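You operate a simulated robot arm through the tools that you are given. There is no shell and no other tool.

You are at the controls of a simulated robot arm. One attempt, no reset.

TASK
Put the end table's blue band on the stack in the stack holder, press it down, then free the stack.
Fine: unlock the holder knob and draw both slides right back; leave the other band and stack.

It is judged by the outcome, as a careful person would: the job done as asked, and still so three seconds after it is handed in. It fails if anything else is knocked over, pushed out of place, dropped, spilled or broken.

THE ROBOT
A 6-joint arm with a two-finger parallel gripper, fixed in place. Base frame: the origin is at the foot of the arm, x ahead of it, y to its left, z up; the work surface is at about z = 840. Units: mm, rad, N and s.
With the tool pointing down near the work surface it reaches from about 440 to 860 mm from the base axis. Its first joint turns from -2.007 to 2.007 rad. Payload 4.2 kg.
The tool frame sits at the grasp point between the pads (the TCP): z along the fingers, y along the line on which they close. The tips reach 23 mm beyond it. Largest opening 94 mm; finger width 38, thickness 10; the body of the gripper, 54 by 96 mm, starts 39 mm behind the TCP.
Orientation is that of the tool frame in the base frame, as a unit quaternion [x, y, z, w]. With the fingers straight down and closing along the base's y, the tool's x points along the base's -x, its y along +y and its z along -z.

THE INTERFACE
- The arm moves only by the tool move_arm. Its argument "series" is a list of rows, each a list of 6 numbers: the shift along the tool's x, y, z in units of 100 mm (1.0 is 100 mm), then the turn, a rotation vector about the tool's x, y, z in units of 45 degrees (1.0 is 45 degrees). In form: [[tx, ty, tz, wx, wy, wz], ...]. A call has 1 to 20 rows; each row is the pose to reach, as a shift and turn from the pose commanded when the call began, along the tool's axes at that moment. "claw" is the opening, from 0 (shut) to 1 (fully open), set as the call begins (left out, the last holds). A call with a number of a shift or a turn outside -1 to 1 is refused whole. Rows are played at 5 a second. More than 50 mm and 0.15 rad between two rows, or a gripper value outside its range, and nothing of the call is played. Where a pose cannot be reached the arm comes as near as it can. A force on the tool above 50 N (or 10 N above the force at the start of the call, whichever is more), or a blocked arm, ends the call early, and 0.2 s more pass. Each finger travels about 108 mm/s and halts on what it meets, pressing with about 26 N; the grip force reading is that of the motor and also rises with nothing between the fingers. The clock runs only during rows and for 0.2 s after the last one: add rows that repeat a pose to give the fingers time. It gives the time, the measured TCP pose, the force on the tool (base axes), the opening and the grip force at its end, in the units of the frame above (readings bear some noise), with the torque about the TCP (base axes, N m) and any sound that the robot's microphone picked up.
- Cameras (640 x 400 px; columns grow to the right, rows downward): "scene" is fixed at [219.9, -650.3, 1558.8]; the picture's right is [0.82, -0.57, 0.00], its down [-0.32, -0.46, -0.83] and it looks along [0.47, 0.68, -0.56] (base axes); focal length 356 px, centre (320, 200). "wrist" rides on the gripper at [86, 16, -74] in the tool frame; the picture's right is [-0.18, 0.98, 0.00], its down [-0.58, -0.11, -0.81] and it looks along [-0.79, -0.15, 0.59] (tool axes); focal length 243 px, centre (320, 200). There is no depth. A picture from a camera that has moved, and an enlarged one, comes with that camera's place and axes in the base frame and with its lens.
- snapshot(camera): a new picture of that camera. It takes no simulated time.
- slide_trunk(by): slides the trunk up (or, below 0, down) by that many mm; the arm rides with it, the base frame stays. It gives what a move gives, with no picture.
- zoom(camera, box): a new picture of the part [left, top, right, bottom] of that camera's present view, enlarged. It takes no simulated time.
- finish_job(): hands the job in; it is judged then, once.

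Nothing tells you positions but the pictures and the camera data. Unless the task says otherwise, let go and move clear before handing in.

The tools are called after "Request:" as name(argument=value, ...) on one line, values as JSON. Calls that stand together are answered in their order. move_arm: Moves the arm, as the interface text tells. Its arguments: {"type":"object","properties":{"series":{"type":"array","items":{"type":"array","items":{"type":"number"}}},"claw":{"type":"number"}},"required":["series"]} The other tools are called the same way: slide_trunk (by) slides the trunk up or down; snapshot (camera) takes a picture; zoom (camera, box) takes an enlarged picture of a part of a camera's view; finish_job () hands the job in.

At the start:

```text
time: 0.0
eef_pos: [569.0, 198.9, 1110.2]
orientation: [0.0, 1.0, 0.0, 0.001]
contact_force: [-0.2, 0.9, -0.2]
torque: [0.04, 0.0, -0.02]
width: 94.0
gripper_force: 0.1
trunk travel left (down, up): [-800.0, 190.0]
```

scene: 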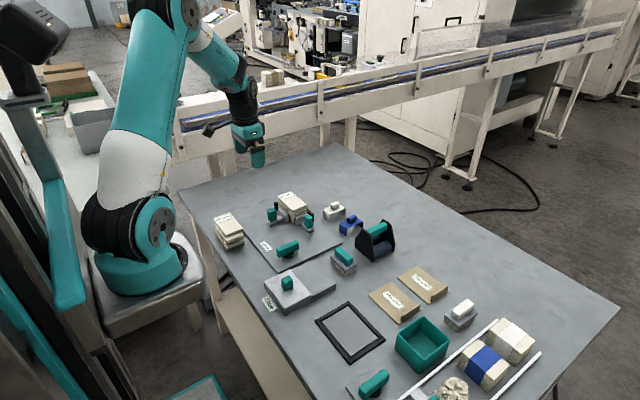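
wrist: 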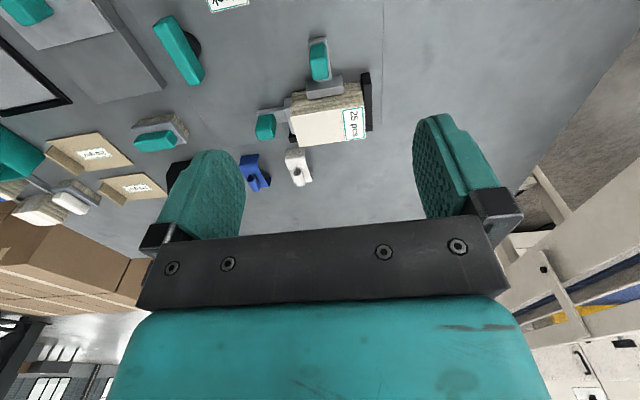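

I see a table with a stack holder (two slides, a knob handle), a loose stack, some small blocks (blue and white), and other fixtures. I'll look closer before moving anything.

Request:
zoom(camera="scene", box=[200, 170, 360, 270])

Request:
zoom(camera="scene", box=[240, 230, 400, 330])

Request:
zoom(camera="scene", box=[340, 270, 560, 400])

Request:
zoom(camera="wrist", box=[220, 20, 400, 200])

Request:
zoom(camera="scene", box=[260, 180, 330, 235])

```text
4.00 times, centred on (280, 220) of scene
camera zoom: at [219.9, -650.3, 1558.8], right [0.82, -0.57, 0.0], down [-0.32, -0.46, -0.83], along [0.47, 0.68, -0.56], focal length 1423 px, centre (480, 120)
```

zoom: 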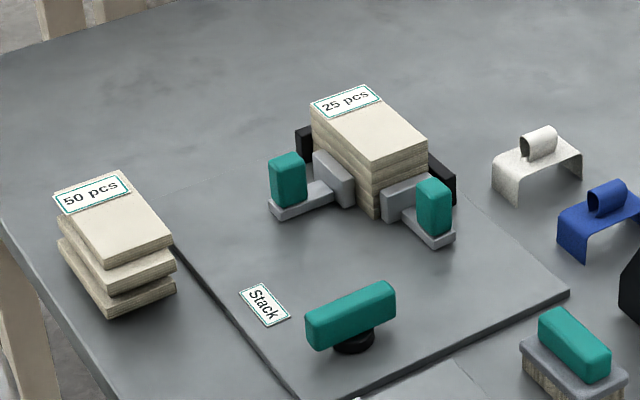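

```text
4.00 times, centred on (320, 280) of scene
camera zoom: at [219.9, -650.3, 1558.8], right [0.82, -0.57, 0.0], down [-0.32, -0.46, -0.83], along [0.47, 0.68, -0.56], focal length 1423 px, centre (320, -120)
```

zoom: 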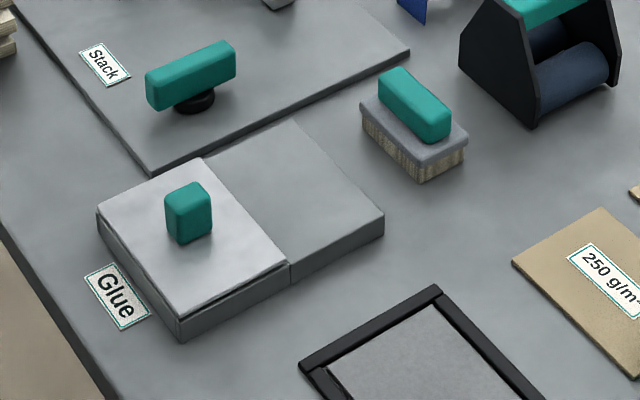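

```text
2.91 times, centred on (450, 335) of scene
camera zoom: at [219.9, -650.3, 1558.8], right [0.82, -0.57, 0.0], down [-0.32, -0.46, -0.83], along [0.47, 0.68, -0.56], focal length 1035 px, centre (-58, -193)
```

zoom: 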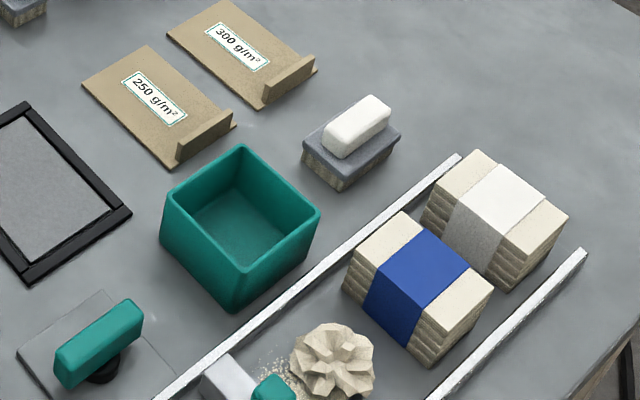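

```text
2.22 times, centred on (310, 110) of wrist
camera zoom: at [482.4, 214.8, 1185.1], right [0.18, 0.98, 0.0], down [0.58, -0.11, 0.81], along [0.79, -0.15, -0.59], focal length 539 px, centre (342, 400)
```

zoom: 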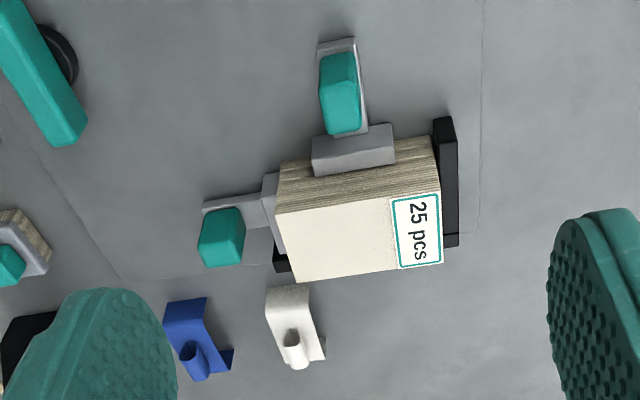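

```text
7.27 times, centred on (295, 208) of scene
camera zoom: at [219.9, -650.3, 1558.8], right [0.82, -0.57, 0.0], down [-0.32, -0.46, -0.83], along [0.47, 0.68, -0.56], focal length 2587 px, centre (502, 146)
```

zoom: 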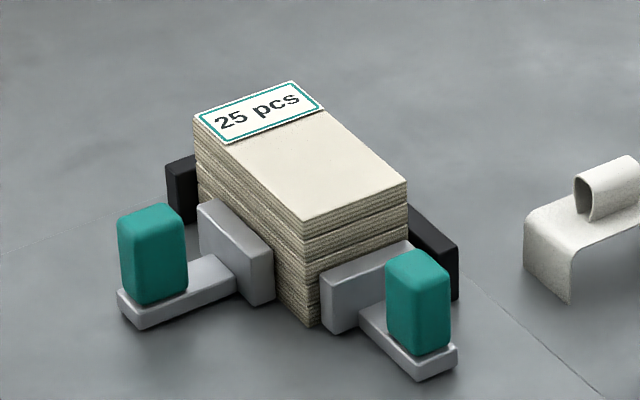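

The stack in the holder is axis-aligned: x about 670–724, y about 147–248, top near z 903. One slide draws toward -x, the other toward -y. The blue band stands near (790, 20), and I'll move the wrist camera over it for a better look.

Request:
move_arm(series=[[-0.25, -0.2, 0.12, 0, 0, 0], [-0.5, -0.4, 0.25, 0, 0, 0], [-0.75, -0.6, 0.37, 0, 0, 0], [-1, -0.8, 0.5, 0, 0, 0]], claw=1)

Request:
move_arm(series=[[-0.25, -0.2, 0.12, 0, 0, 0], [-0.5, -0.4, 0.25, 0, 0, 0], [-0.75, -0.6, 0.37, 0, 0, 0], [-1, -0.8, 0.5, 0, 0, 0]])

Request:
snapshot(camera="wrist")

Request:
zoom(camera="wrist", box=[220, 0, 420, 140])

```text
time: 1.0
eef_pos: [668.5, 117.7, 1060.4]
orientation: [0.0, 1.0, 0.0, 0.0]
contact_force: [0.2, -0.9, -0.1]
torque: [-0.03, 0.0, 0.01]
width: 94.2
gripper_force: 0.1
trunk travel left (down, up): [-800.0, 190.0]
```

```text
time: 2.0
eef_pos: [767.4, 38.5, 1010.8]
orientation: [0.0, 1.0, -0.001, 0.0]
contact_force: [0.6, 0.5, 1.3]
torque: [-0.03, 0.0, 0.02]
width: 94.3
gripper_force: 0.0
trunk travel left (down, up): [-800.0, 190.0]
```

```text
taken
camera wrist: at [680.8, 53.3, 1086.6], right [0.18, 0.98, 0.0], down [0.58, -0.11, 0.81], along [0.79, -0.15, -0.59], focal length 243 px, centre (320, 200)
```

wrist: 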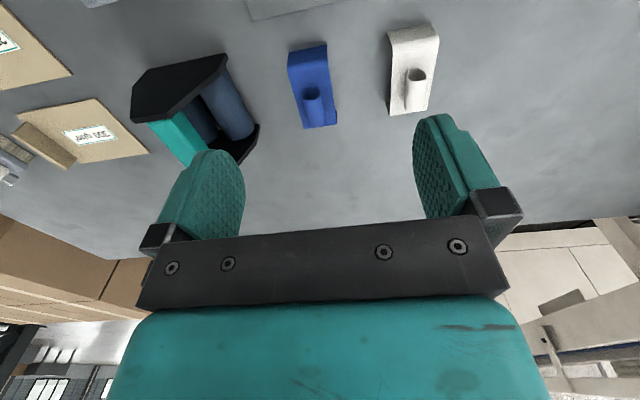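

```text
2.86 times, centred on (320, 70) of wrist
camera zoom: at [680.8, 53.3, 1086.6], right [0.18, 0.98, 0.0], down [0.58, -0.11, 0.81], along [0.79, -0.15, -0.59], focal length 693 px, centre (320, 571)
```

zoom: 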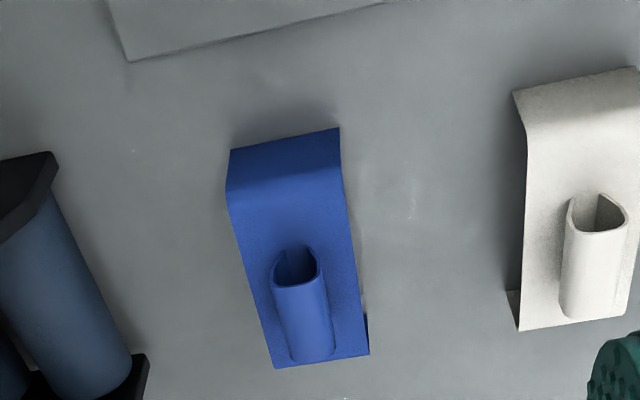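

The band stands with its legs apart along x (about 776–835), y about 7–43, top near z 879, with a grip loop on top running to about z 902. Next I'll look closely at the stack holder and knob.

Request:
move_arm(series=[[0.25, 0.35, 0, 0, 0, 0], [0.5, 0.7, 0, 0, 0, 0], [0.65, 1.0, 0, 0, 0, 0]])

Request:
move_arm(series=[[0.22, 0.25, 0, 0, 0, 0], [0.42, 0.5, 0, 0, 0, 0]])

Request:
snapshot(camera="wrist")

Request:
zoom(camera="wrist", box=[220, 0, 420, 140])

```text
time: 2.8
eef_pos: [705.7, 138.9, 1009.5]
orientation: [0.001, 1.0, 0.0, 0.0]
contact_force: [0.2, -0.9, -0.2]
torque: [0.04, 0.03, 0.02]
width: 93.9
gripper_force: 0.0
trunk travel left (down, up): [-800.0, 190.0]
```

```text
time: 3.4
eef_pos: [663.0, 188.7, 1011.5]
orientation: [0.001, 1.0, 0.0, 0.0]
contact_force: [-0.3, -1.0, -0.6]
torque: [0.05, -0.03, -0.02]
width: 94.0
gripper_force: 0.1
trunk travel left (down, up): [-800.0, 190.0]
```

```text
taken
camera wrist: at [577.0, 203.9, 1086.7], right [0.19, 0.98, 0.0], down [0.58, -0.11, 0.81], along [0.79, -0.15, -0.59], focal length 243 px, centre (320, 200)
```

wrist: 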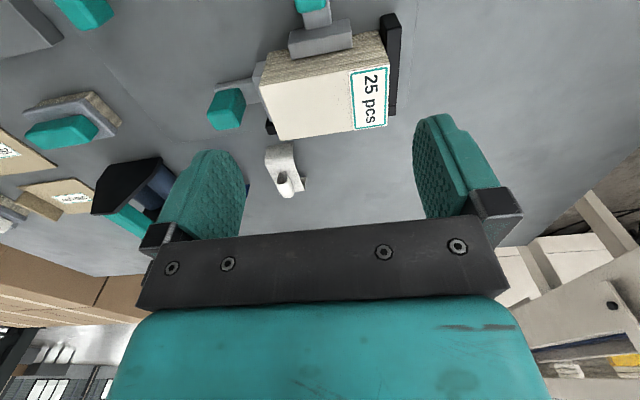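

```text
2.86 times, centred on (320, 70) of wrist
camera zoom: at [577.0, 203.9, 1086.7], right [0.19, 0.98, 0.0], down [0.58, -0.11, 0.81], along [0.79, -0.15, -0.59], focal length 693 px, centre (320, 571)
```

zoom: 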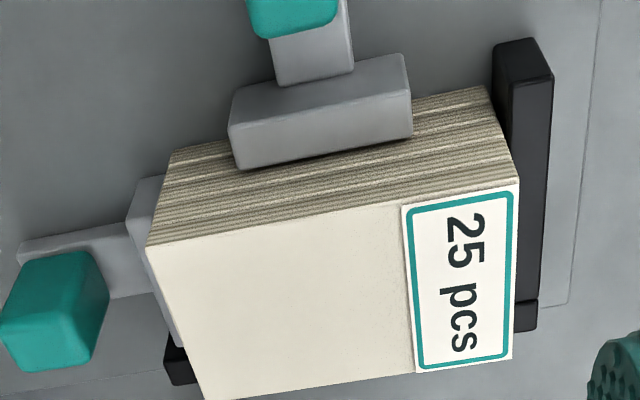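

Now a closer look at the pusher on the stack's near side and the holder's knob.

Request:
zoom(camera="wrist", box=[260, 0, 420, 100])

Request:
zoom(camera="wrist", box=[190, 40, 350, 140])

Request:
zoom(camera="scene", box=[240, 220, 320, 270])

Request:
zoom(camera="scene", box=[255, 180, 335, 230])

```text
4.00 times, centred on (340, 50) of wrist
camera zoom: at [577.0, 203.9, 1086.7], right [0.19, 0.98, 0.0], down [0.58, -0.11, 0.81], along [0.79, -0.15, -0.59], focal length 970 px, centre (240, 800)
```

zoom: 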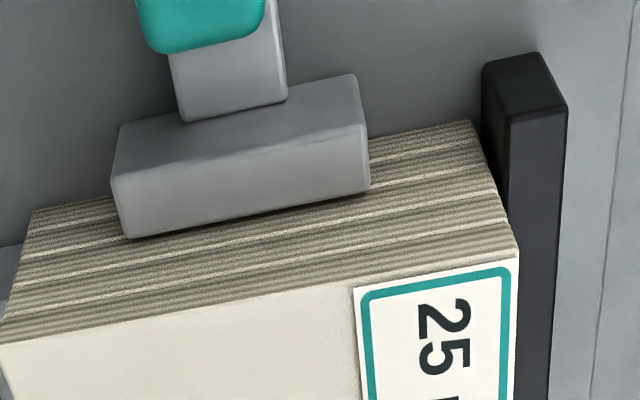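

```text
4.00 times, centred on (270, 90) of wrist
camera zoom: at [577.0, 203.9, 1086.7], right [0.19, 0.98, 0.0], down [0.58, -0.11, 0.81], along [0.79, -0.15, -0.59], focal length 970 px, centre (520, 640)
```

zoom: 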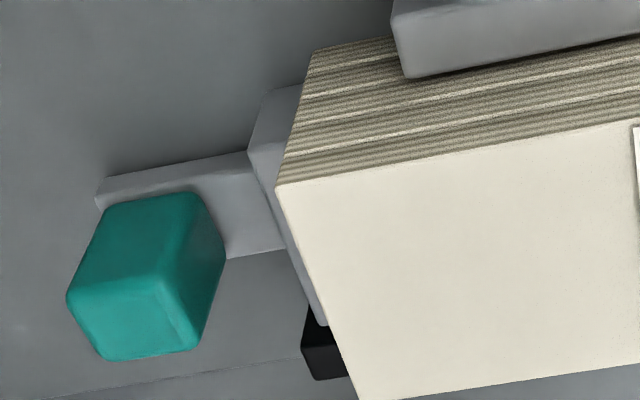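

```text
8.00 times, centred on (280, 245) of scene
camera zoom: at [219.9, -650.3, 1558.8], right [0.82, -0.57, 0.0], down [-0.32, -0.46, -0.83], along [0.47, 0.68, -0.56], focal length 2846 px, centre (640, -160)
```

zoom: 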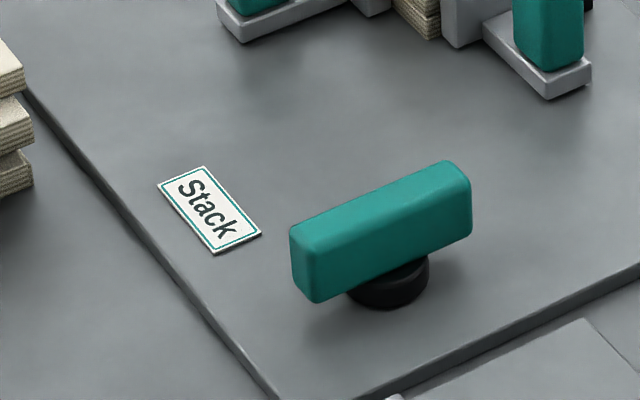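

```text
8.00 times, centred on (295, 205) of scene
camera zoom: at [219.9, -650.3, 1558.8], right [0.82, -0.57, 0.0], down [-0.32, -0.46, -0.83], along [0.47, 0.68, -0.56], focal length 2846 px, centre (520, 160)
```

zoom: 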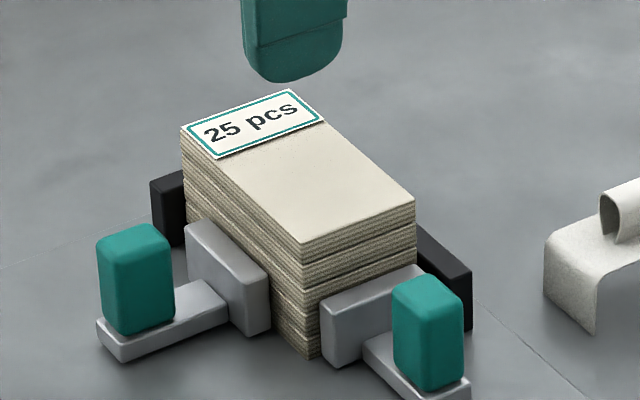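

The stack measures x about 667–722, y about 140–238, top near 903. The near pusher may come up close to where the band's legs will end, so I'll measure heights with tighter zooms.

Request:
zoom(camera="scene", box=[264, 195, 296, 215])

Request:
zoom(camera="scene", box=[290, 200, 322, 230])

Request:
zoom(camera="scene", box=[320, 200, 368, 240])

Request:
zoom(camera="scene", box=[450, 310, 546, 390])

```text
16.00 times, centred on (280, 205) of scene
camera zoom: at [219.9, -650.3, 1558.8], right [0.82, -0.57, 0.0], down [-0.32, -0.46, -0.83], along [0.47, 0.68, -0.56], focal length 5691 px, centre (960, 120)
```

zoom: 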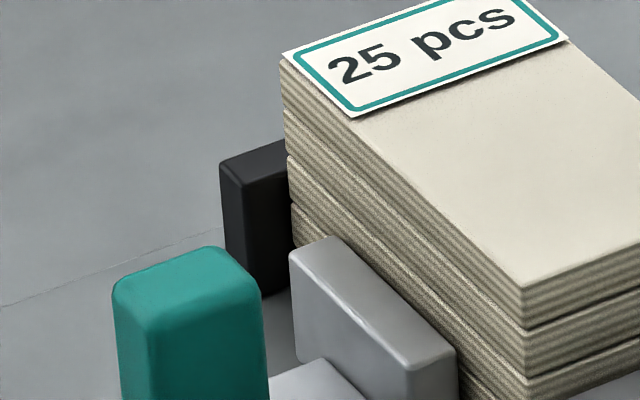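

```text
13.33 times, centred on (306, 215) of scene
camera zoom: at [219.9, -650.3, 1558.8], right [0.82, -0.57, 0.0], down [-0.32, -0.46, -0.83], along [0.47, 0.68, -0.56], focal length 4743 px, centre (507, 0)
```

zoom: 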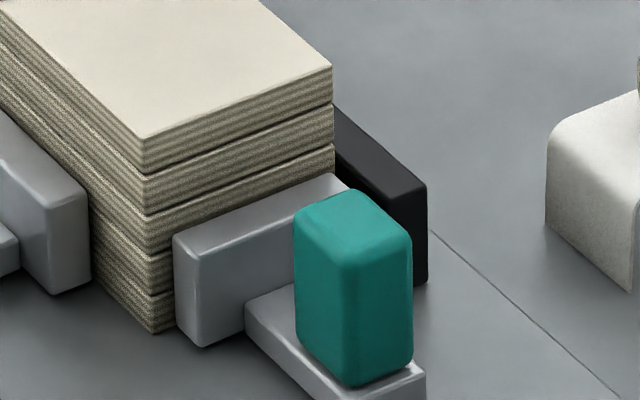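

```text
10.00 times, centred on (344, 220) of scene
camera zoom: at [219.9, -650.3, 1558.8], right [0.82, -0.57, 0.0], down [-0.32, -0.46, -0.83], along [0.47, 0.68, -0.56], focal length 3557 px, centre (80, 0)
```

zoom: 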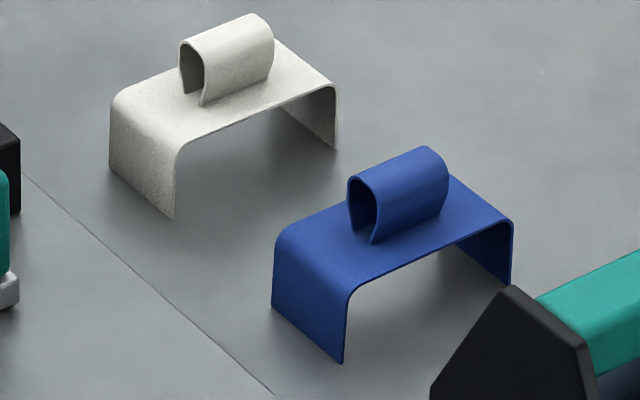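

```text
5.00 times, centred on (498, 350) of scene
camera zoom: at [219.9, -650.3, 1558.8], right [0.82, -0.57, 0.0], down [-0.32, -0.46, -0.83], along [0.47, 0.68, -0.56], focal length 1778 px, centre (-570, -550)
```

zoom: 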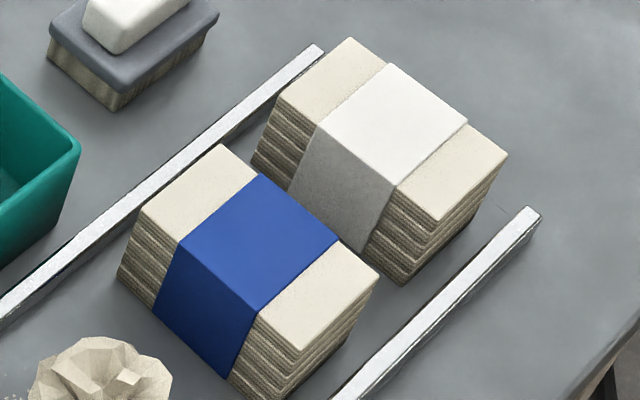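

The band measures roughly 65 mm between its legs and 30 mm deep, so once seated it just clears the pusher (top about 871). I'll move above the blue band with the fingers partly closed and check alignment.

Request:
move_arm(series=[[-0.25, -0.28, 0.06, 0, 0, 0], [-0.5, -0.55, 0.1, 0, 0, 0], [-0.73, -0.82, 0.2, 0, 0, 0]], claw=0.5)

Request:
move_arm(series=[[-0.25, -0.28, 0.06, 0, 0, 0], [-0.5, -0.55, 0.15, 0, 0, 0], [-0.72, -0.82, 0.32, 0, 0, 0], [-0.72, -0.82, 0.32, 0, 0, 0]])

Request:
snapshot(camera="wrist")

Request:
zoom(camera="wrist", box=[220, 0, 420, 140])

Request:
zoom(camera="scene", box=[300, 160, 400, 260])

```text
time: 4.2
eef_pos: [735.5, 105.5, 989.5]
orientation: [0.0, 1.0, 0.0, 0.001]
contact_force: [0.3, 0.5, -0.3]
torque: [-0.02, -0.01, 0.01]
width: 47.2
gripper_force: 0.2
trunk travel left (down, up): [-800.0, 190.0]
```

```text
time: 5.2
eef_pos: [806.9, 24.6, 956.2]
orientation: [0.0, 1.0, 0.001, 0.0]
contact_force: [0.3, -0.6, 0.1]
torque: [-0.01, 0.01, -0.03]
width: 46.8
gripper_force: 0.0
trunk travel left (down, up): [-800.0, 190.0]
```

```text
taken
camera wrist: at [720.7, 39.7, 1032.9], right [0.18, 0.98, 0.0], down [0.58, -0.11, 0.81], along [0.79, -0.15, -0.59], focal length 243 px, centre (320, 200)
```

wrist: 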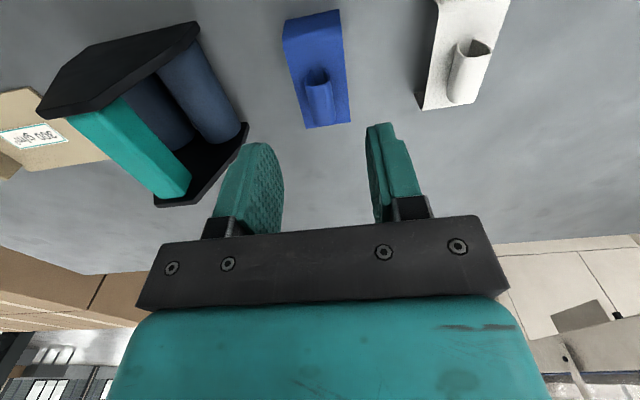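

```text
2.86 times, centred on (320, 70) of wrist
camera zoom: at [720.7, 39.7, 1032.9], right [0.18, 0.98, 0.0], down [0.58, -0.11, 0.81], along [0.79, -0.15, -0.59], focal length 693 px, centre (320, 571)
```

zoom: 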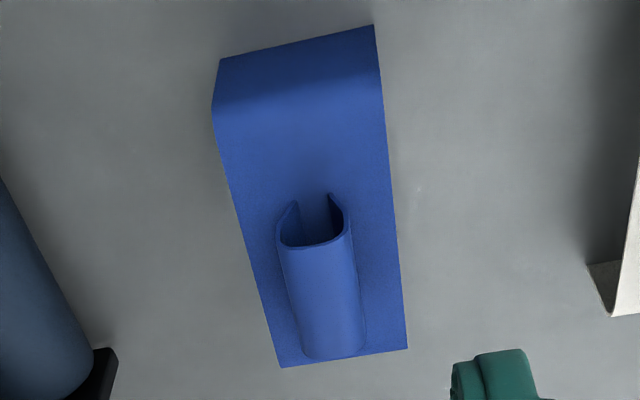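

```text
4.00 times, centred on (350, 210) of scene
camera zoom: at [219.9, -650.3, 1558.8], right [0.82, -0.57, 0.0], down [-0.32, -0.46, -0.83], along [0.47, 0.68, -0.56], focal length 1423 px, centre (200, 160)
```

zoom: 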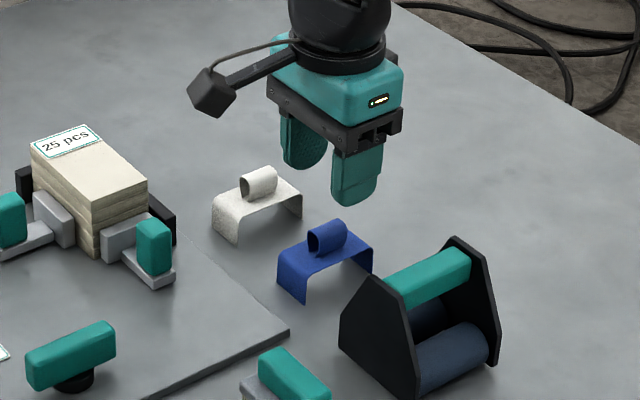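

The loop is centred at about (808.5, 24.2), top near 895, 16 mm wide. The fingers straddle it, so I'll go down and close on it.

Request:
move_arm(series=[[-0.02, -0.005, 0.2, 0, 0, 0], [-0.02, -0.005, 0.4, 0, 0, 0], [-0.02, -0.005, 0.55, 0, 0, 0], [-0.02, -0.005, 0.6, 0, 0, 0], [-0.02, -0.005, 0.6, 0, 0, 0]], claw=0.42)

Request:
snapshot(camera="wrist")

Request:
zoom(camera="scene", box=[310, 180, 390, 250])

```text
time: 6.4
eef_pos: [809.5, 24.3, 896.7]
orientation: [0.0, 1.0, 0.0, 0.0]
contact_force: [-1.2, 0.1, 0.3]
torque: [-0.01, -0.02, -0.02]
width: 39.6
gripper_force: 0.2
trunk travel left (down, up): [-800.0, 190.0]
```

```text
taken
camera wrist: at [722.6, 40.6, 972.5], right [0.18, 0.98, 0.0], down [0.58, -0.11, 0.81], along [0.79, -0.15, -0.59], focal length 243 px, centre (320, 200)
```

wrist: 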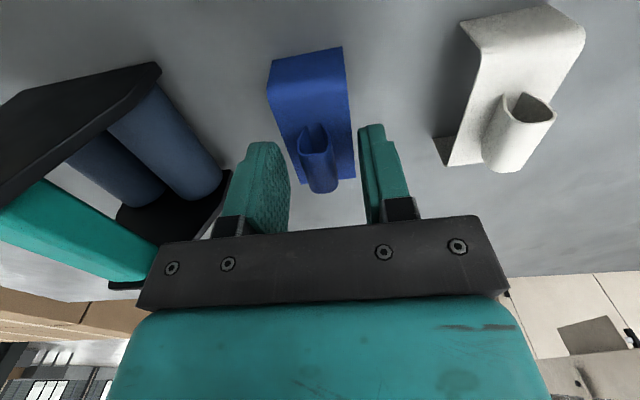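

```text
5.71 times, centred on (350, 215) of scene
camera zoom: at [219.9, -650.3, 1558.8], right [0.82, -0.57, 0.0], down [-0.32, -0.46, -0.83], along [0.47, 0.68, -0.56], focal length 2033 px, centre (149, 114)
```

zoom: 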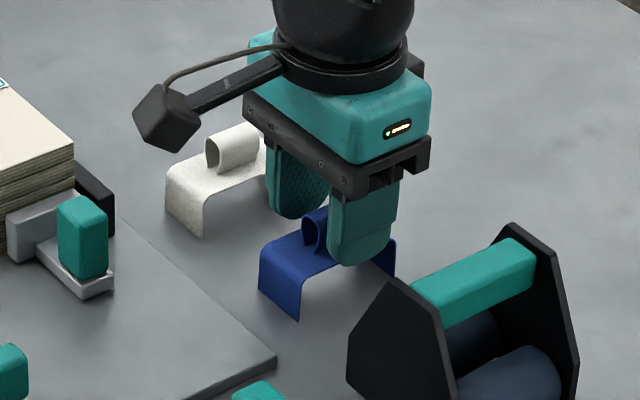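

The fingers straddle the loop and clear everything else, so I'll close on it.

Request:
move_arm(series=[[0, 0, 0, 0, 0, 0], [0, 0, 0, 0, 0, 0], [0, 0, 0, 0, 0, 0], [0, 0, 0, 0, 0, 0]], claw=0.0)

Request:
snapshot(camera="wrist")

Request:
zoom(camera="scene", box=[310, 180, 390, 250])

```text
time: 7.4
eef_pos: [807.5, 24.5, 897.7]
orientation: [0.001, 1.0, 0.0, 0.0]
contact_force: [0.2, -0.8, -0.3]
torque: [0.03, 0.01, -0.03]
width: 14.6
gripper_force: 25.9
trunk travel left (down, up): [-800.0, 190.0]
```

```text
taken
camera wrist: at [722.7, 40.5, 972.7], right [0.18, 0.98, 0.0], down [0.58, -0.11, 0.81], along [0.79, -0.15, -0.59], focal length 243 px, centre (320, 200)
```

wrist: 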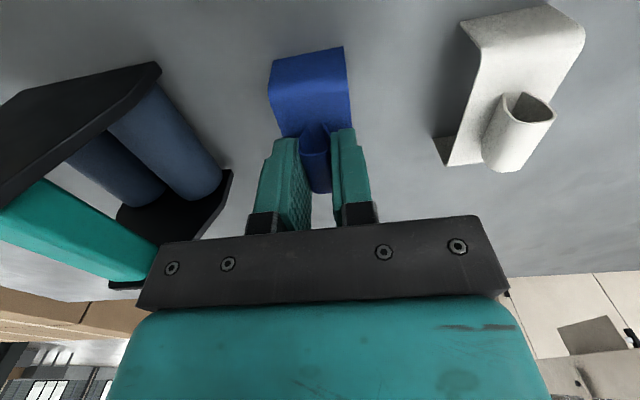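

```text
5.71 times, centred on (350, 215) of scene
camera zoom: at [219.9, -650.3, 1558.8], right [0.82, -0.57, 0.0], down [-0.32, -0.46, -0.83], along [0.47, 0.68, -0.56], focal length 2033 px, centre (149, 114)
```

zoom: 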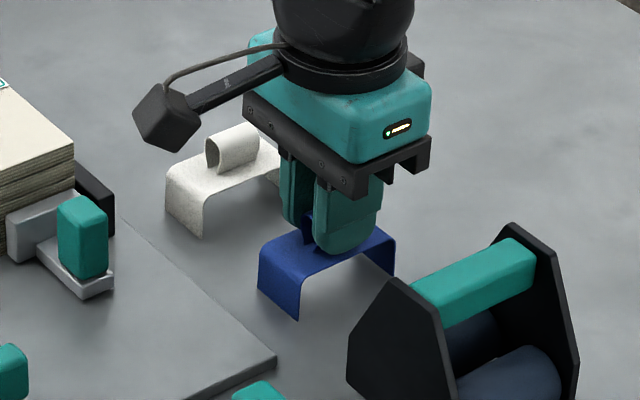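

The loop is gripped at 14.6 mm. I'll lift straight up, then carry the band across above everything.

Request:
move_arm(series=[[0, 0, -0.15, 0, 0, 0], [0, 0, -0.4, 0, 0, 0], [0, 0, -0.7, 0, 0, 0], [0, 0, -0.95, 0, 0, 0], [0, 0, -0.95, 0, 0, 0]])

Request:
move_arm(series=[[0.14, 0.2, 0, 0, 0, 0], [0.28, 0.41, 0, 0, 0, 0], [0.43, 0.62, 0, 0, 0, 0], [0.57, 0.82, 0, 0, 0, 0]])

Request:
move_arm(series=[[0.14, 0.2, 0, 0, 0, 0], [0.28, 0.41, 0, 0, 0, 0], [0.43, 0.62, 0, 0, 0, 0], [0.57, 0.82, 0, 0, 0, 0], [0.57, 0.82, 0, 0, 0, 0]])

Request:
snapshot(camera="wrist")

Request:
zoom(camera="scene", box=[240, 140, 352, 240])

Request:
zoom(camera="wrist", box=[220, 0, 420, 140])

```text
time: 8.6
eef_pos: [809.3, 24.6, 993.1]
orientation: [0.0, 1.0, 0.0, 0.0]
contact_force: [0.5, -0.5, 0.0]
torque: [-0.02, 0.04, -0.01]
width: 14.5
gripper_force: 26.1
trunk travel left (down, up): [-800.0, 190.0]
```

```text
time: 9.6
eef_pos: [751.7, 107.2, 995.2]
orientation: [0.001, 1.0, 0.0, 0.0]
contact_force: [0.9, -0.9, 0.2]
torque: [0.02, 0.04, 0.02]
width: 14.6
gripper_force: 25.8
trunk travel left (down, up): [-800.0, 190.0]
```

```text
time: 10.8
eef_pos: [696.7, 190.4, 990.7]
orientation: [0.001, 1.0, 0.0, 0.0]
contact_force: [-0.5, 0.7, -0.5]
torque: [0.0, -0.01, -0.01]
width: 15.1
gripper_force: 26.6
trunk travel left (down, up): [-800.0, 190.0]
```

```text
taken
camera wrist: at [608.5, 204.5, 1066.9], right [0.18, 0.98, 0.0], down [0.58, -0.11, 0.81], along [0.79, -0.15, -0.59], focal length 243 px, centre (320, 200)
```

wrist: 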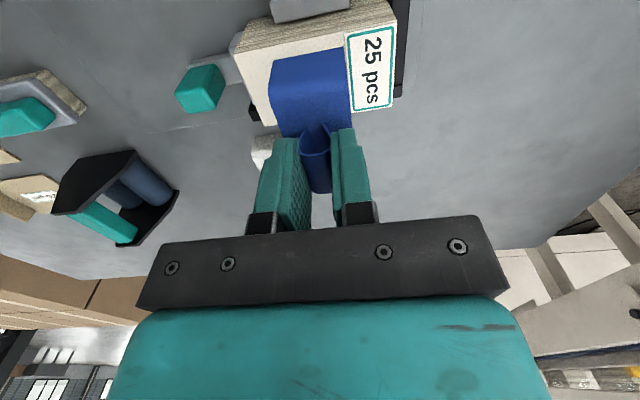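

```text
4.00 times, centred on (296, 190) of scene
camera zoom: at [219.9, -650.3, 1558.8], right [0.82, -0.57, 0.0], down [-0.32, -0.46, -0.83], along [0.47, 0.68, -0.56], focal length 1423 px, centre (416, 240)
```

zoom: 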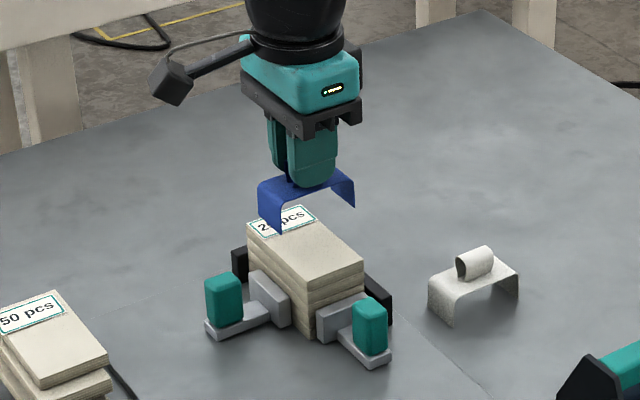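

```text
2.86 times, centred on (320, 70) of wrist
camera zoom: at [608.5, 204.5, 1066.9], right [0.18, 0.98, 0.0], down [0.58, -0.11, 0.81], along [0.79, -0.15, -0.59], focal length 693 px, centre (320, 571)
```

zoom: 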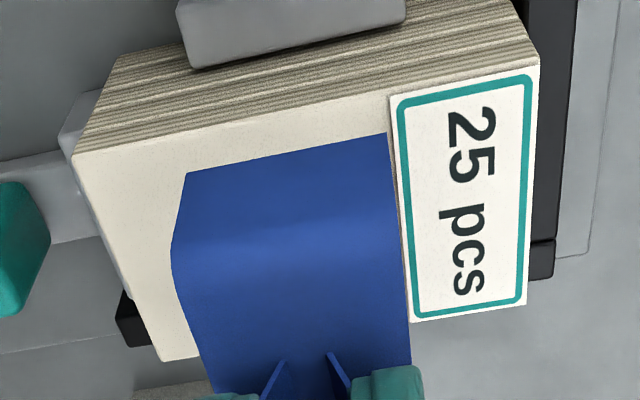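

The band is centred over the stack in x (about 695) and clear of the label. I'll lower until the legs are just above the stack top, then check.

Request:
move_arm(series=[[0, -0.01, 0.1, 0, 0, 0], [0, -0.01, 0.2, 0, 0, 0], [0, -0.01, 0.27, 0, 0, 0], [0, -0.01, 0.27, 0, 0, 0]])

Request:
zoom(camera="wrist", box=[220, 0, 420, 140])

Request:
zoom(camera="scene", box=[256, 165, 336, 225])

```text
time: 11.8
eef_pos: [693.6, 188.9, 963.2]
orientation: [0.0, 1.0, 0.0, 0.0]
contact_force: [-0.2, 0.0, -0.2]
torque: [0.0, -0.01, 0.0]
width: 14.6
gripper_force: 26.4
trunk travel left (down, up): [-800.0, 190.0]
```

```text
2.86 times, centred on (320, 70) of wrist
camera zoom: at [608.2, 203.6, 1040.4], right [0.18, 0.98, 0.0], down [0.58, -0.11, 0.81], along [0.79, -0.15, -0.59], focal length 693 px, centre (320, 571)
```

zoom: 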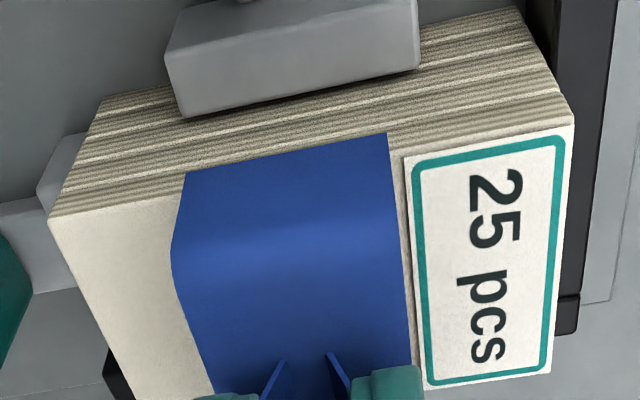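

```text
6.67 times, centred on (296, 195) of scene
camera zoom: at [219.9, -650.3, 1558.8], right [0.82, -0.57, 0.0], down [-0.32, -0.46, -0.83], along [0.47, 0.68, -0.56], focal length 2371 px, centre (480, 233)
```

zoom: 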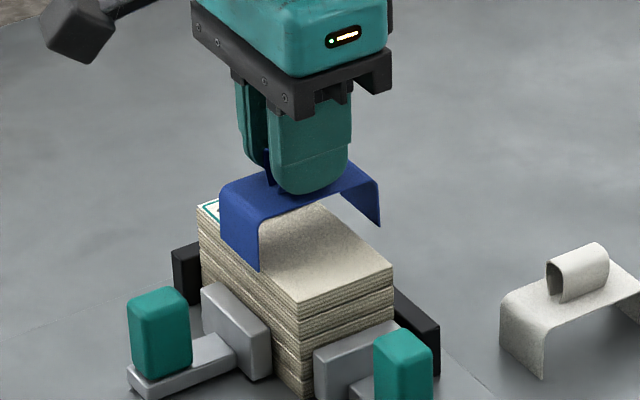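

The near leg sits about 5 mm outside the stack edge and parallel to it. I'll lower it over the stack slowly.

Request:
move_arm(series=[[0, 0, 0.05, 0, 0, 0], [0, 0, 0.1, 0, 0, 0], [0, 0, 0.15, 0, 0, 0], [0, 0, 0.2, 0, 0, 0], [0, 0, 0.25, 0, 0, 0], [0, 0, 0.29, 0, 0, 0], [0, 0, 0.29, 0, 0, 0]])

Request:
zoom(camera="wrist", box=[220, 0, 420, 140])

Request:
zoom(camera="scene", box=[256, 165, 336, 225])

```text
time: 13.4
eef_pos: [695.4, 188.9, 937.5]
orientation: [0.0, 1.0, 0.0, 0.0]
contact_force: [-0.6, 1.3, 10.7]
torque: [0.02, 0.2, -0.01]
width: 14.8
gripper_force: 26.1
trunk travel left (down, up): [-800.0, 190.0]
```

```text
2.86 times, centred on (320, 70) of wrist
camera zoom: at [608.4, 203.5, 1012.8], right [0.18, 0.98, 0.0], down [0.58, -0.11, 0.81], along [0.79, -0.15, -0.59], focal length 693 px, centre (320, 571)
```

zoom: 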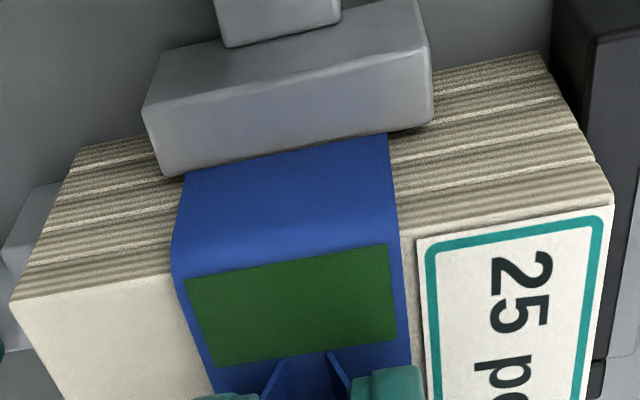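

```text
6.67 times, centred on (296, 195) of scene
camera zoom: at [219.9, -650.3, 1558.8], right [0.82, -0.57, 0.0], down [-0.32, -0.46, -0.83], along [0.47, 0.68, -0.56], focal length 2371 px, centre (480, 233)
```

zoom: 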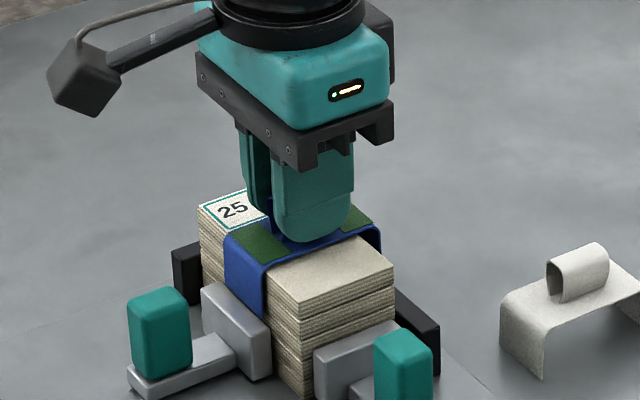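

The band is down on the stack with about 11 N of contact, and a green patch has appeared on its top. I'll press more firmly and hold.

Request:
move_arm(series=[[0, 0, 0.01, 0, 0, 0], [0, 0, 0.02, 0, 0, 0], [0, 0, 0.03, 0, 0, 0], [0, 0, 0.03, 0, 0, 0], [0, 0, 0.03, 0, 0, 0]])

Request:
zoom(camera="wrist", box=[220, 0, 420, 140])

Request:
zoom(camera="scene", box=[256, 165, 336, 225])

```text
time: 14.6
eef_pos: [695.4, 189.3, 933.8]
orientation: [-0.001, 1.0, 0.001, 0.002]
contact_force: [3.8, 3.2, 25.9]
torque: [0.04, -0.17, 0.0]
width: 14.7
gripper_force: 26.1
trunk travel left (down, up): [-800.0, 190.0]
```

```text
2.86 times, centred on (320, 70) of wrist
camera zoom: at [608.2, 203.2, 1009.8], right [0.18, 0.98, 0.0], down [0.58, -0.11, 0.81], along [0.79, -0.15, -0.59], focal length 693 px, centre (320, 571)
```

zoom: 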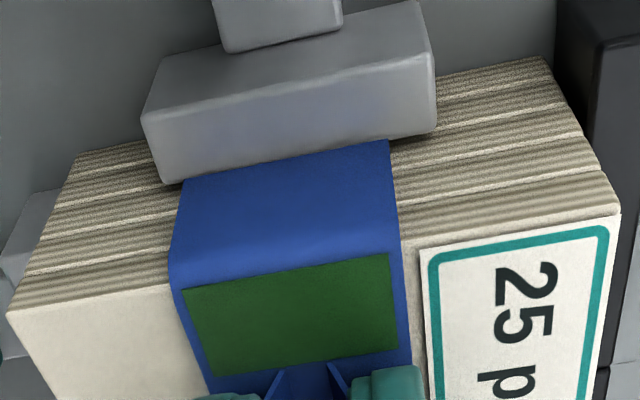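

```text
6.67 times, centred on (296, 195) of scene
camera zoom: at [219.9, -650.3, 1558.8], right [0.82, -0.57, 0.0], down [-0.32, -0.46, -0.83], along [0.47, 0.68, -0.56], focal length 2371 px, centre (480, 233)
```

zoom: 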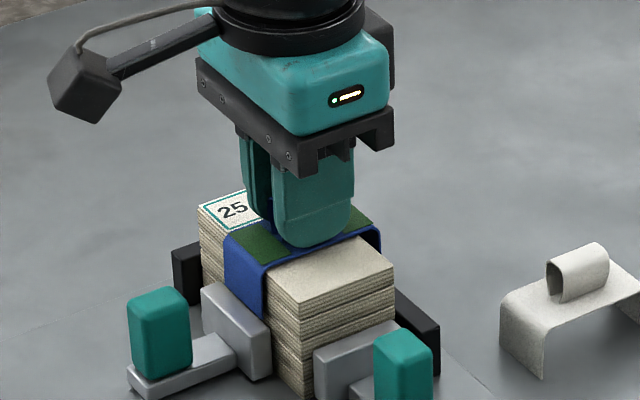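

It reads 26 N with the fingers sliding slightly down the loop. I'll press a bit further so the fingertips bear on the band itself.

Request:
move_arm(series=[[0, 0, 0.01, 0, 0, 0], [0, 0, 0.02, 0, 0, 0], [0, 0, 0.025, 0, 0, 0], [0, 0, 0.025, 0, 0, 0], [0, 0, 0.025, 0, 0, 0]])

Request:
zoom(camera="scene", box=[256, 165, 336, 225])

```text
time: 15.8
eef_pos: [694.8, 187.7, 932.3]
orientation: [0.0, 1.0, 0.001, 0.002]
contact_force: [1.5, 1.9, 37.2]
torque: [0.0, 0.08, -0.01]
width: 14.9
gripper_force: 25.9
trunk travel left (down, up): [-800.0, 190.0]
```

```text
6.67 times, centred on (296, 195) of scene
camera zoom: at [219.9, -650.3, 1558.8], right [0.82, -0.57, 0.0], down [-0.32, -0.46, -0.83], along [0.47, 0.68, -0.56], focal length 2371 px, centre (480, 233)
```

zoom: 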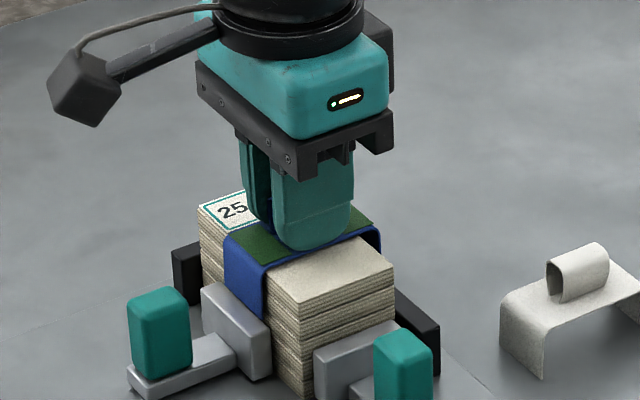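

Pressed with 37 N and held. I'll let go of the loop and rise clear, watching that the band stays down.

Request:
move_arm(series=[[0, 0, 0, 0, 0, 0], [0, 0, 0, 0, 0, 0], [0, 0, -0.02, 0, 0, 0], [0, 0, -0.02, 0, 0, 0]], claw=0.42)

Request:
move_arm(series=[[0, 0, -0.1, 0, 0, 0], [0, 0, -0.3, 0, 0, 0], [0, 0, -0.6, 0, 0, 0], [0, 0, -0.9, 0, 0, 0], [0, 0, -0.9, 0, 0, 0]])

Request:
snapshot(camera="wrist")

Request:
zoom(camera="scene", box=[240, 165, 336, 225])

Request:
zoom(camera="wrist", box=[220, 0, 420, 140])

```text
time: 16.8
eef_pos: [694.5, 187.1, 932.5]
orientation: [0.002, 1.0, -0.001, -0.001]
contact_force: [2.6, -4.4, 20.8]
torque: [0.32, -0.04, 0.02]
width: 37.5
gripper_force: 0.1
trunk travel left (down, up): [-800.0, 190.0]
```

```text
time: 18.0
eef_pos: [693.0, 189.4, 1021.6]
orientation: [-0.001, 1.0, 0.001, -0.001]
contact_force: [0.4, 0.1, -0.7]
torque: [0.0, 0.01, -0.01]
width: 39.2
gripper_force: 0.0
trunk travel left (down, up): [-800.0, 190.0]
```

```text
taken
camera wrist: at [607.5, 204.4, 1097.4], right [0.18, 0.98, 0.0], down [0.58, -0.11, 0.81], along [0.79, -0.15, -0.59], focal length 243 px, centre (320, 200)
```

wrist: 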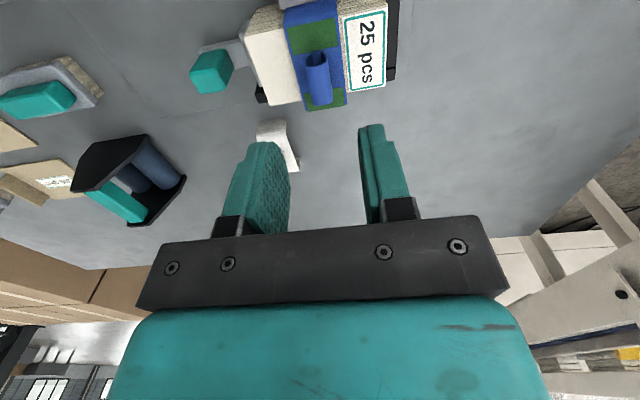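

```text
6.67 times, centred on (288, 195) of scene
camera zoom: at [219.9, -650.3, 1558.8], right [0.82, -0.57, 0.0], down [-0.32, -0.46, -0.83], along [0.47, 0.68, -0.56], focal length 2371 px, centre (533, 233)
```

zoom: 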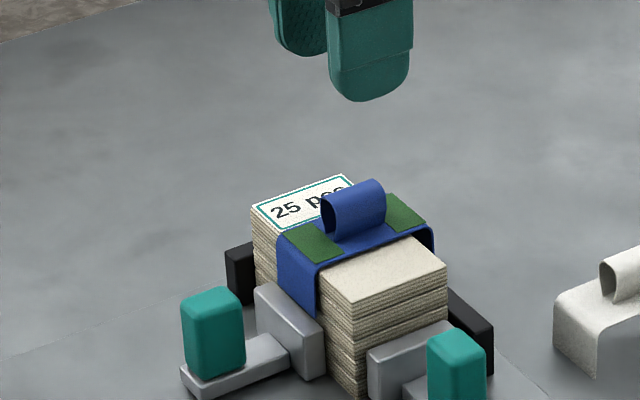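

```text
2.86 times, centred on (320, 70) of wrist
camera zoom: at [607.5, 204.4, 1097.4], right [0.18, 0.98, 0.0], down [0.58, -0.11, 0.81], along [0.79, -0.15, -0.59], focal length 693 px, centre (320, 571)
```

zoom: 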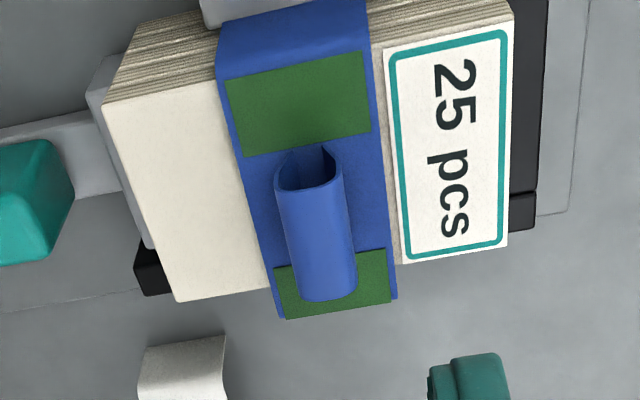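

Both green pressure patches show, and the band stays seated when I move away. I'll check closely that it's flush, and look at the holder's knob.

Request:
zoom(camera="scene", box=[276, 188, 312, 214])

Request:
zoom(camera="scene", box=[265, 230, 313, 266])

Request:
zoom(camera="scene", box=[340, 360, 400, 400])

```text
15.38 times, centred on (294, 201) of scene
camera zoom: at [219.9, -650.3, 1558.8], right [0.82, -0.57, 0.0], down [-0.32, -0.46, -0.83], along [0.47, 0.68, -0.56], focal length 5472 px, centre (720, 185)
```

zoom: 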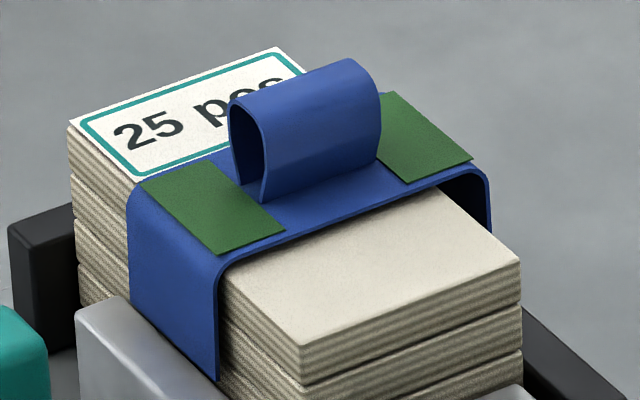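

```text
11.11 times, centred on (289, 248) of scene
camera zoom: at [219.9, -650.3, 1558.8], right [0.82, -0.57, 0.0], down [-0.32, -0.46, -0.83], along [0.47, 0.68, -0.56], focal length 3952 px, centre (664, -333)
```

zoom: 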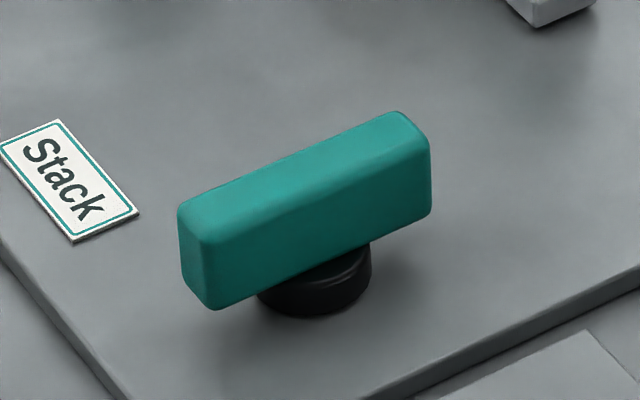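

```text
10.00 times, centred on (370, 380) of scene
camera zoom: at [219.9, -650.3, 1558.8], right [0.82, -0.57, 0.0], down [-0.32, -0.46, -0.83], along [0.47, 0.68, -0.56], focal length 3557 px, centre (-180, -1600)
```

zoom: 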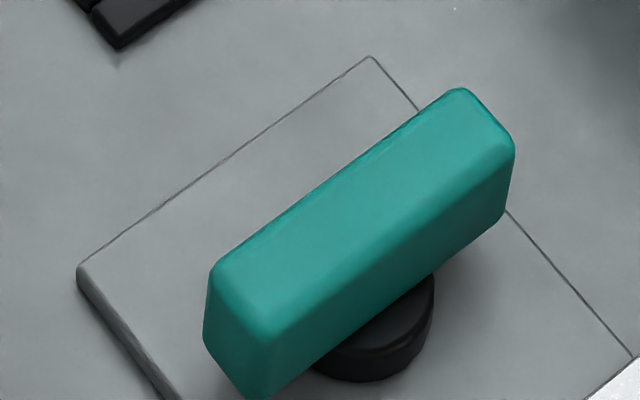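

The band is seated flush. Now I'll move to look at the holder's knob, near (573, 17) on the "Stack" plate.

Request:
move_arm(series=[[0.2, -0.24, 0, 0, 0, 0], [0.4, -0.48, 0, 0, 0, 0], [0.6, -0.72, 0, 0, 0, 0], [0.75, -0.9, 0, 0, 0, 0]])

Request:
move_arm(series=[[0.2, -0.24, 0, 0, 0, 0], [0.4, -0.48, 0, 0, 0, 0], [0.6, -0.72, 0.05, 0, 0, 0], [0.65, -0.78, 0.1, 0, 0, 0], [0.65, -0.78, 0.1, 0, 0, 0]], claw=0.7)

Request:
snapshot(camera="wrist")

Request:
zoom(camera="wrist", box=[220, 0, 420, 140])

```text
time: 19.0
eef_pos: [621.8, 98.8, 1021.3]
orientation: [0.0, 1.0, 0.0, 0.0]
contact_force: [0.6, 0.2, -0.1]
torque: [-0.02, 0.01, 0.01]
width: 39.1
gripper_force: 0.1
trunk travel left (down, up): [-800.0, 190.0]
```

```text
time: 20.2
eef_pos: [555.7, 19.4, 1012.3]
orientation: [0.0, 1.0, 0.0, 0.0]
contact_force: [-0.9, -0.5, -0.3]
torque: [0.01, -0.02, 0.02]
width: 65.7
gripper_force: 0.1
trunk travel left (down, up): [-800.0, 190.0]
```

```text
taken
camera wrist: at [469.6, 34.5, 1088.5], right [0.18, 0.98, 0.0], down [0.58, -0.11, 0.81], along [0.79, -0.15, -0.59], focal length 243 px, centre (320, 200)
```

wrist: 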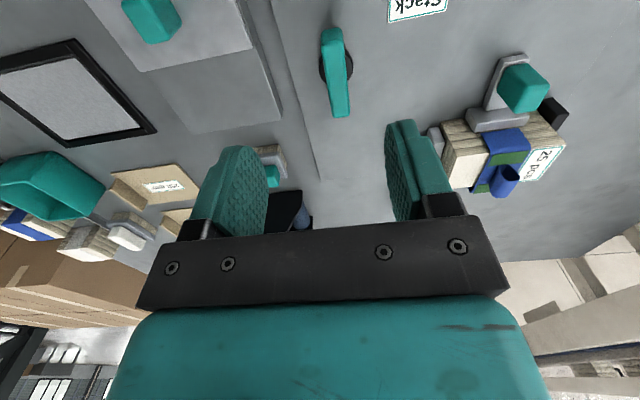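

```text
2.86 times, centred on (320, 70) of wrist
camera zoom: at [469.6, 34.5, 1088.5], right [0.18, 0.98, 0.0], down [0.58, -0.11, 0.81], along [0.79, -0.15, -0.59], focal length 693 px, centre (320, 571)
```

zoom: 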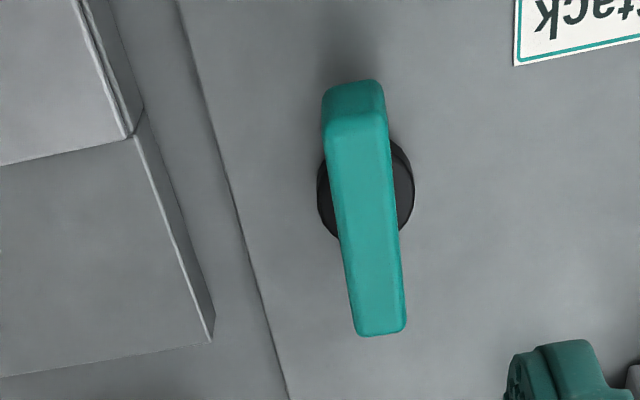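

The knob's bar runs along x, centred near (582, 30), about 68 × 16 mm, top near z 880. I'll come down astride it.

Request:
move_arm(series=[[-0.14, 0.05, 0.25, 0, 0, 0], [-0.27, 0.103, 0.5, 0, 0, 0], [-0.27, 0.103, 0.8, 0, 0, 0], [-0.27, 0.103, 0.8, 0, 0, 0]], claw=0.45)

Request:
snapshot(camera="wrist")

Request:
zoom(camera="scene", box=[240, 190, 340, 270])

```text
time: 21.2
eef_pos: [581.9, 30.6, 931.2]
orientation: [0.0, 1.0, -0.001, 0.001]
contact_force: [-0.3, 0.8, 0.2]
torque: [-0.03, -0.02, 0.02]
width: 42.3
gripper_force: 0.1
trunk travel left (down, up): [-800.0, 190.0]
```

```text
taken
camera wrist: at [495.6, 46.2, 1007.5], right [0.18, 0.98, 0.0], down [0.58, -0.11, 0.81], along [0.79, -0.15, -0.59], focal length 243 px, centre (320, 200)
```

wrist: 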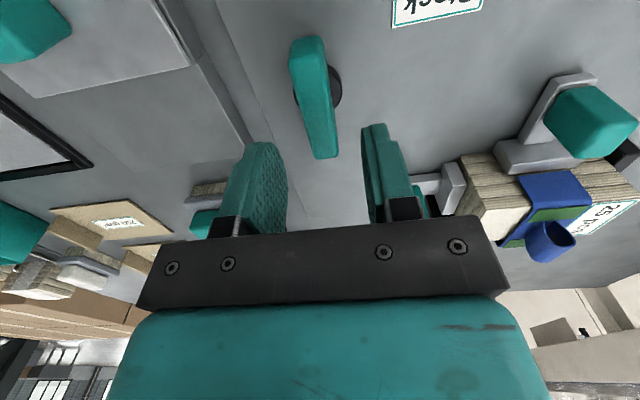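

```text
5.00 times, centred on (290, 230) of scene
camera zoom: at [219.9, -650.3, 1558.8], right [0.82, -0.57, 0.0], down [-0.32, -0.46, -0.83], along [0.47, 0.68, -0.56], focal length 1778 px, centre (470, 50)
```

zoom: 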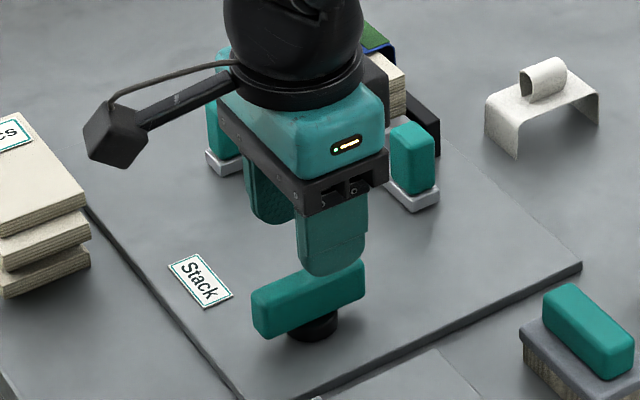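

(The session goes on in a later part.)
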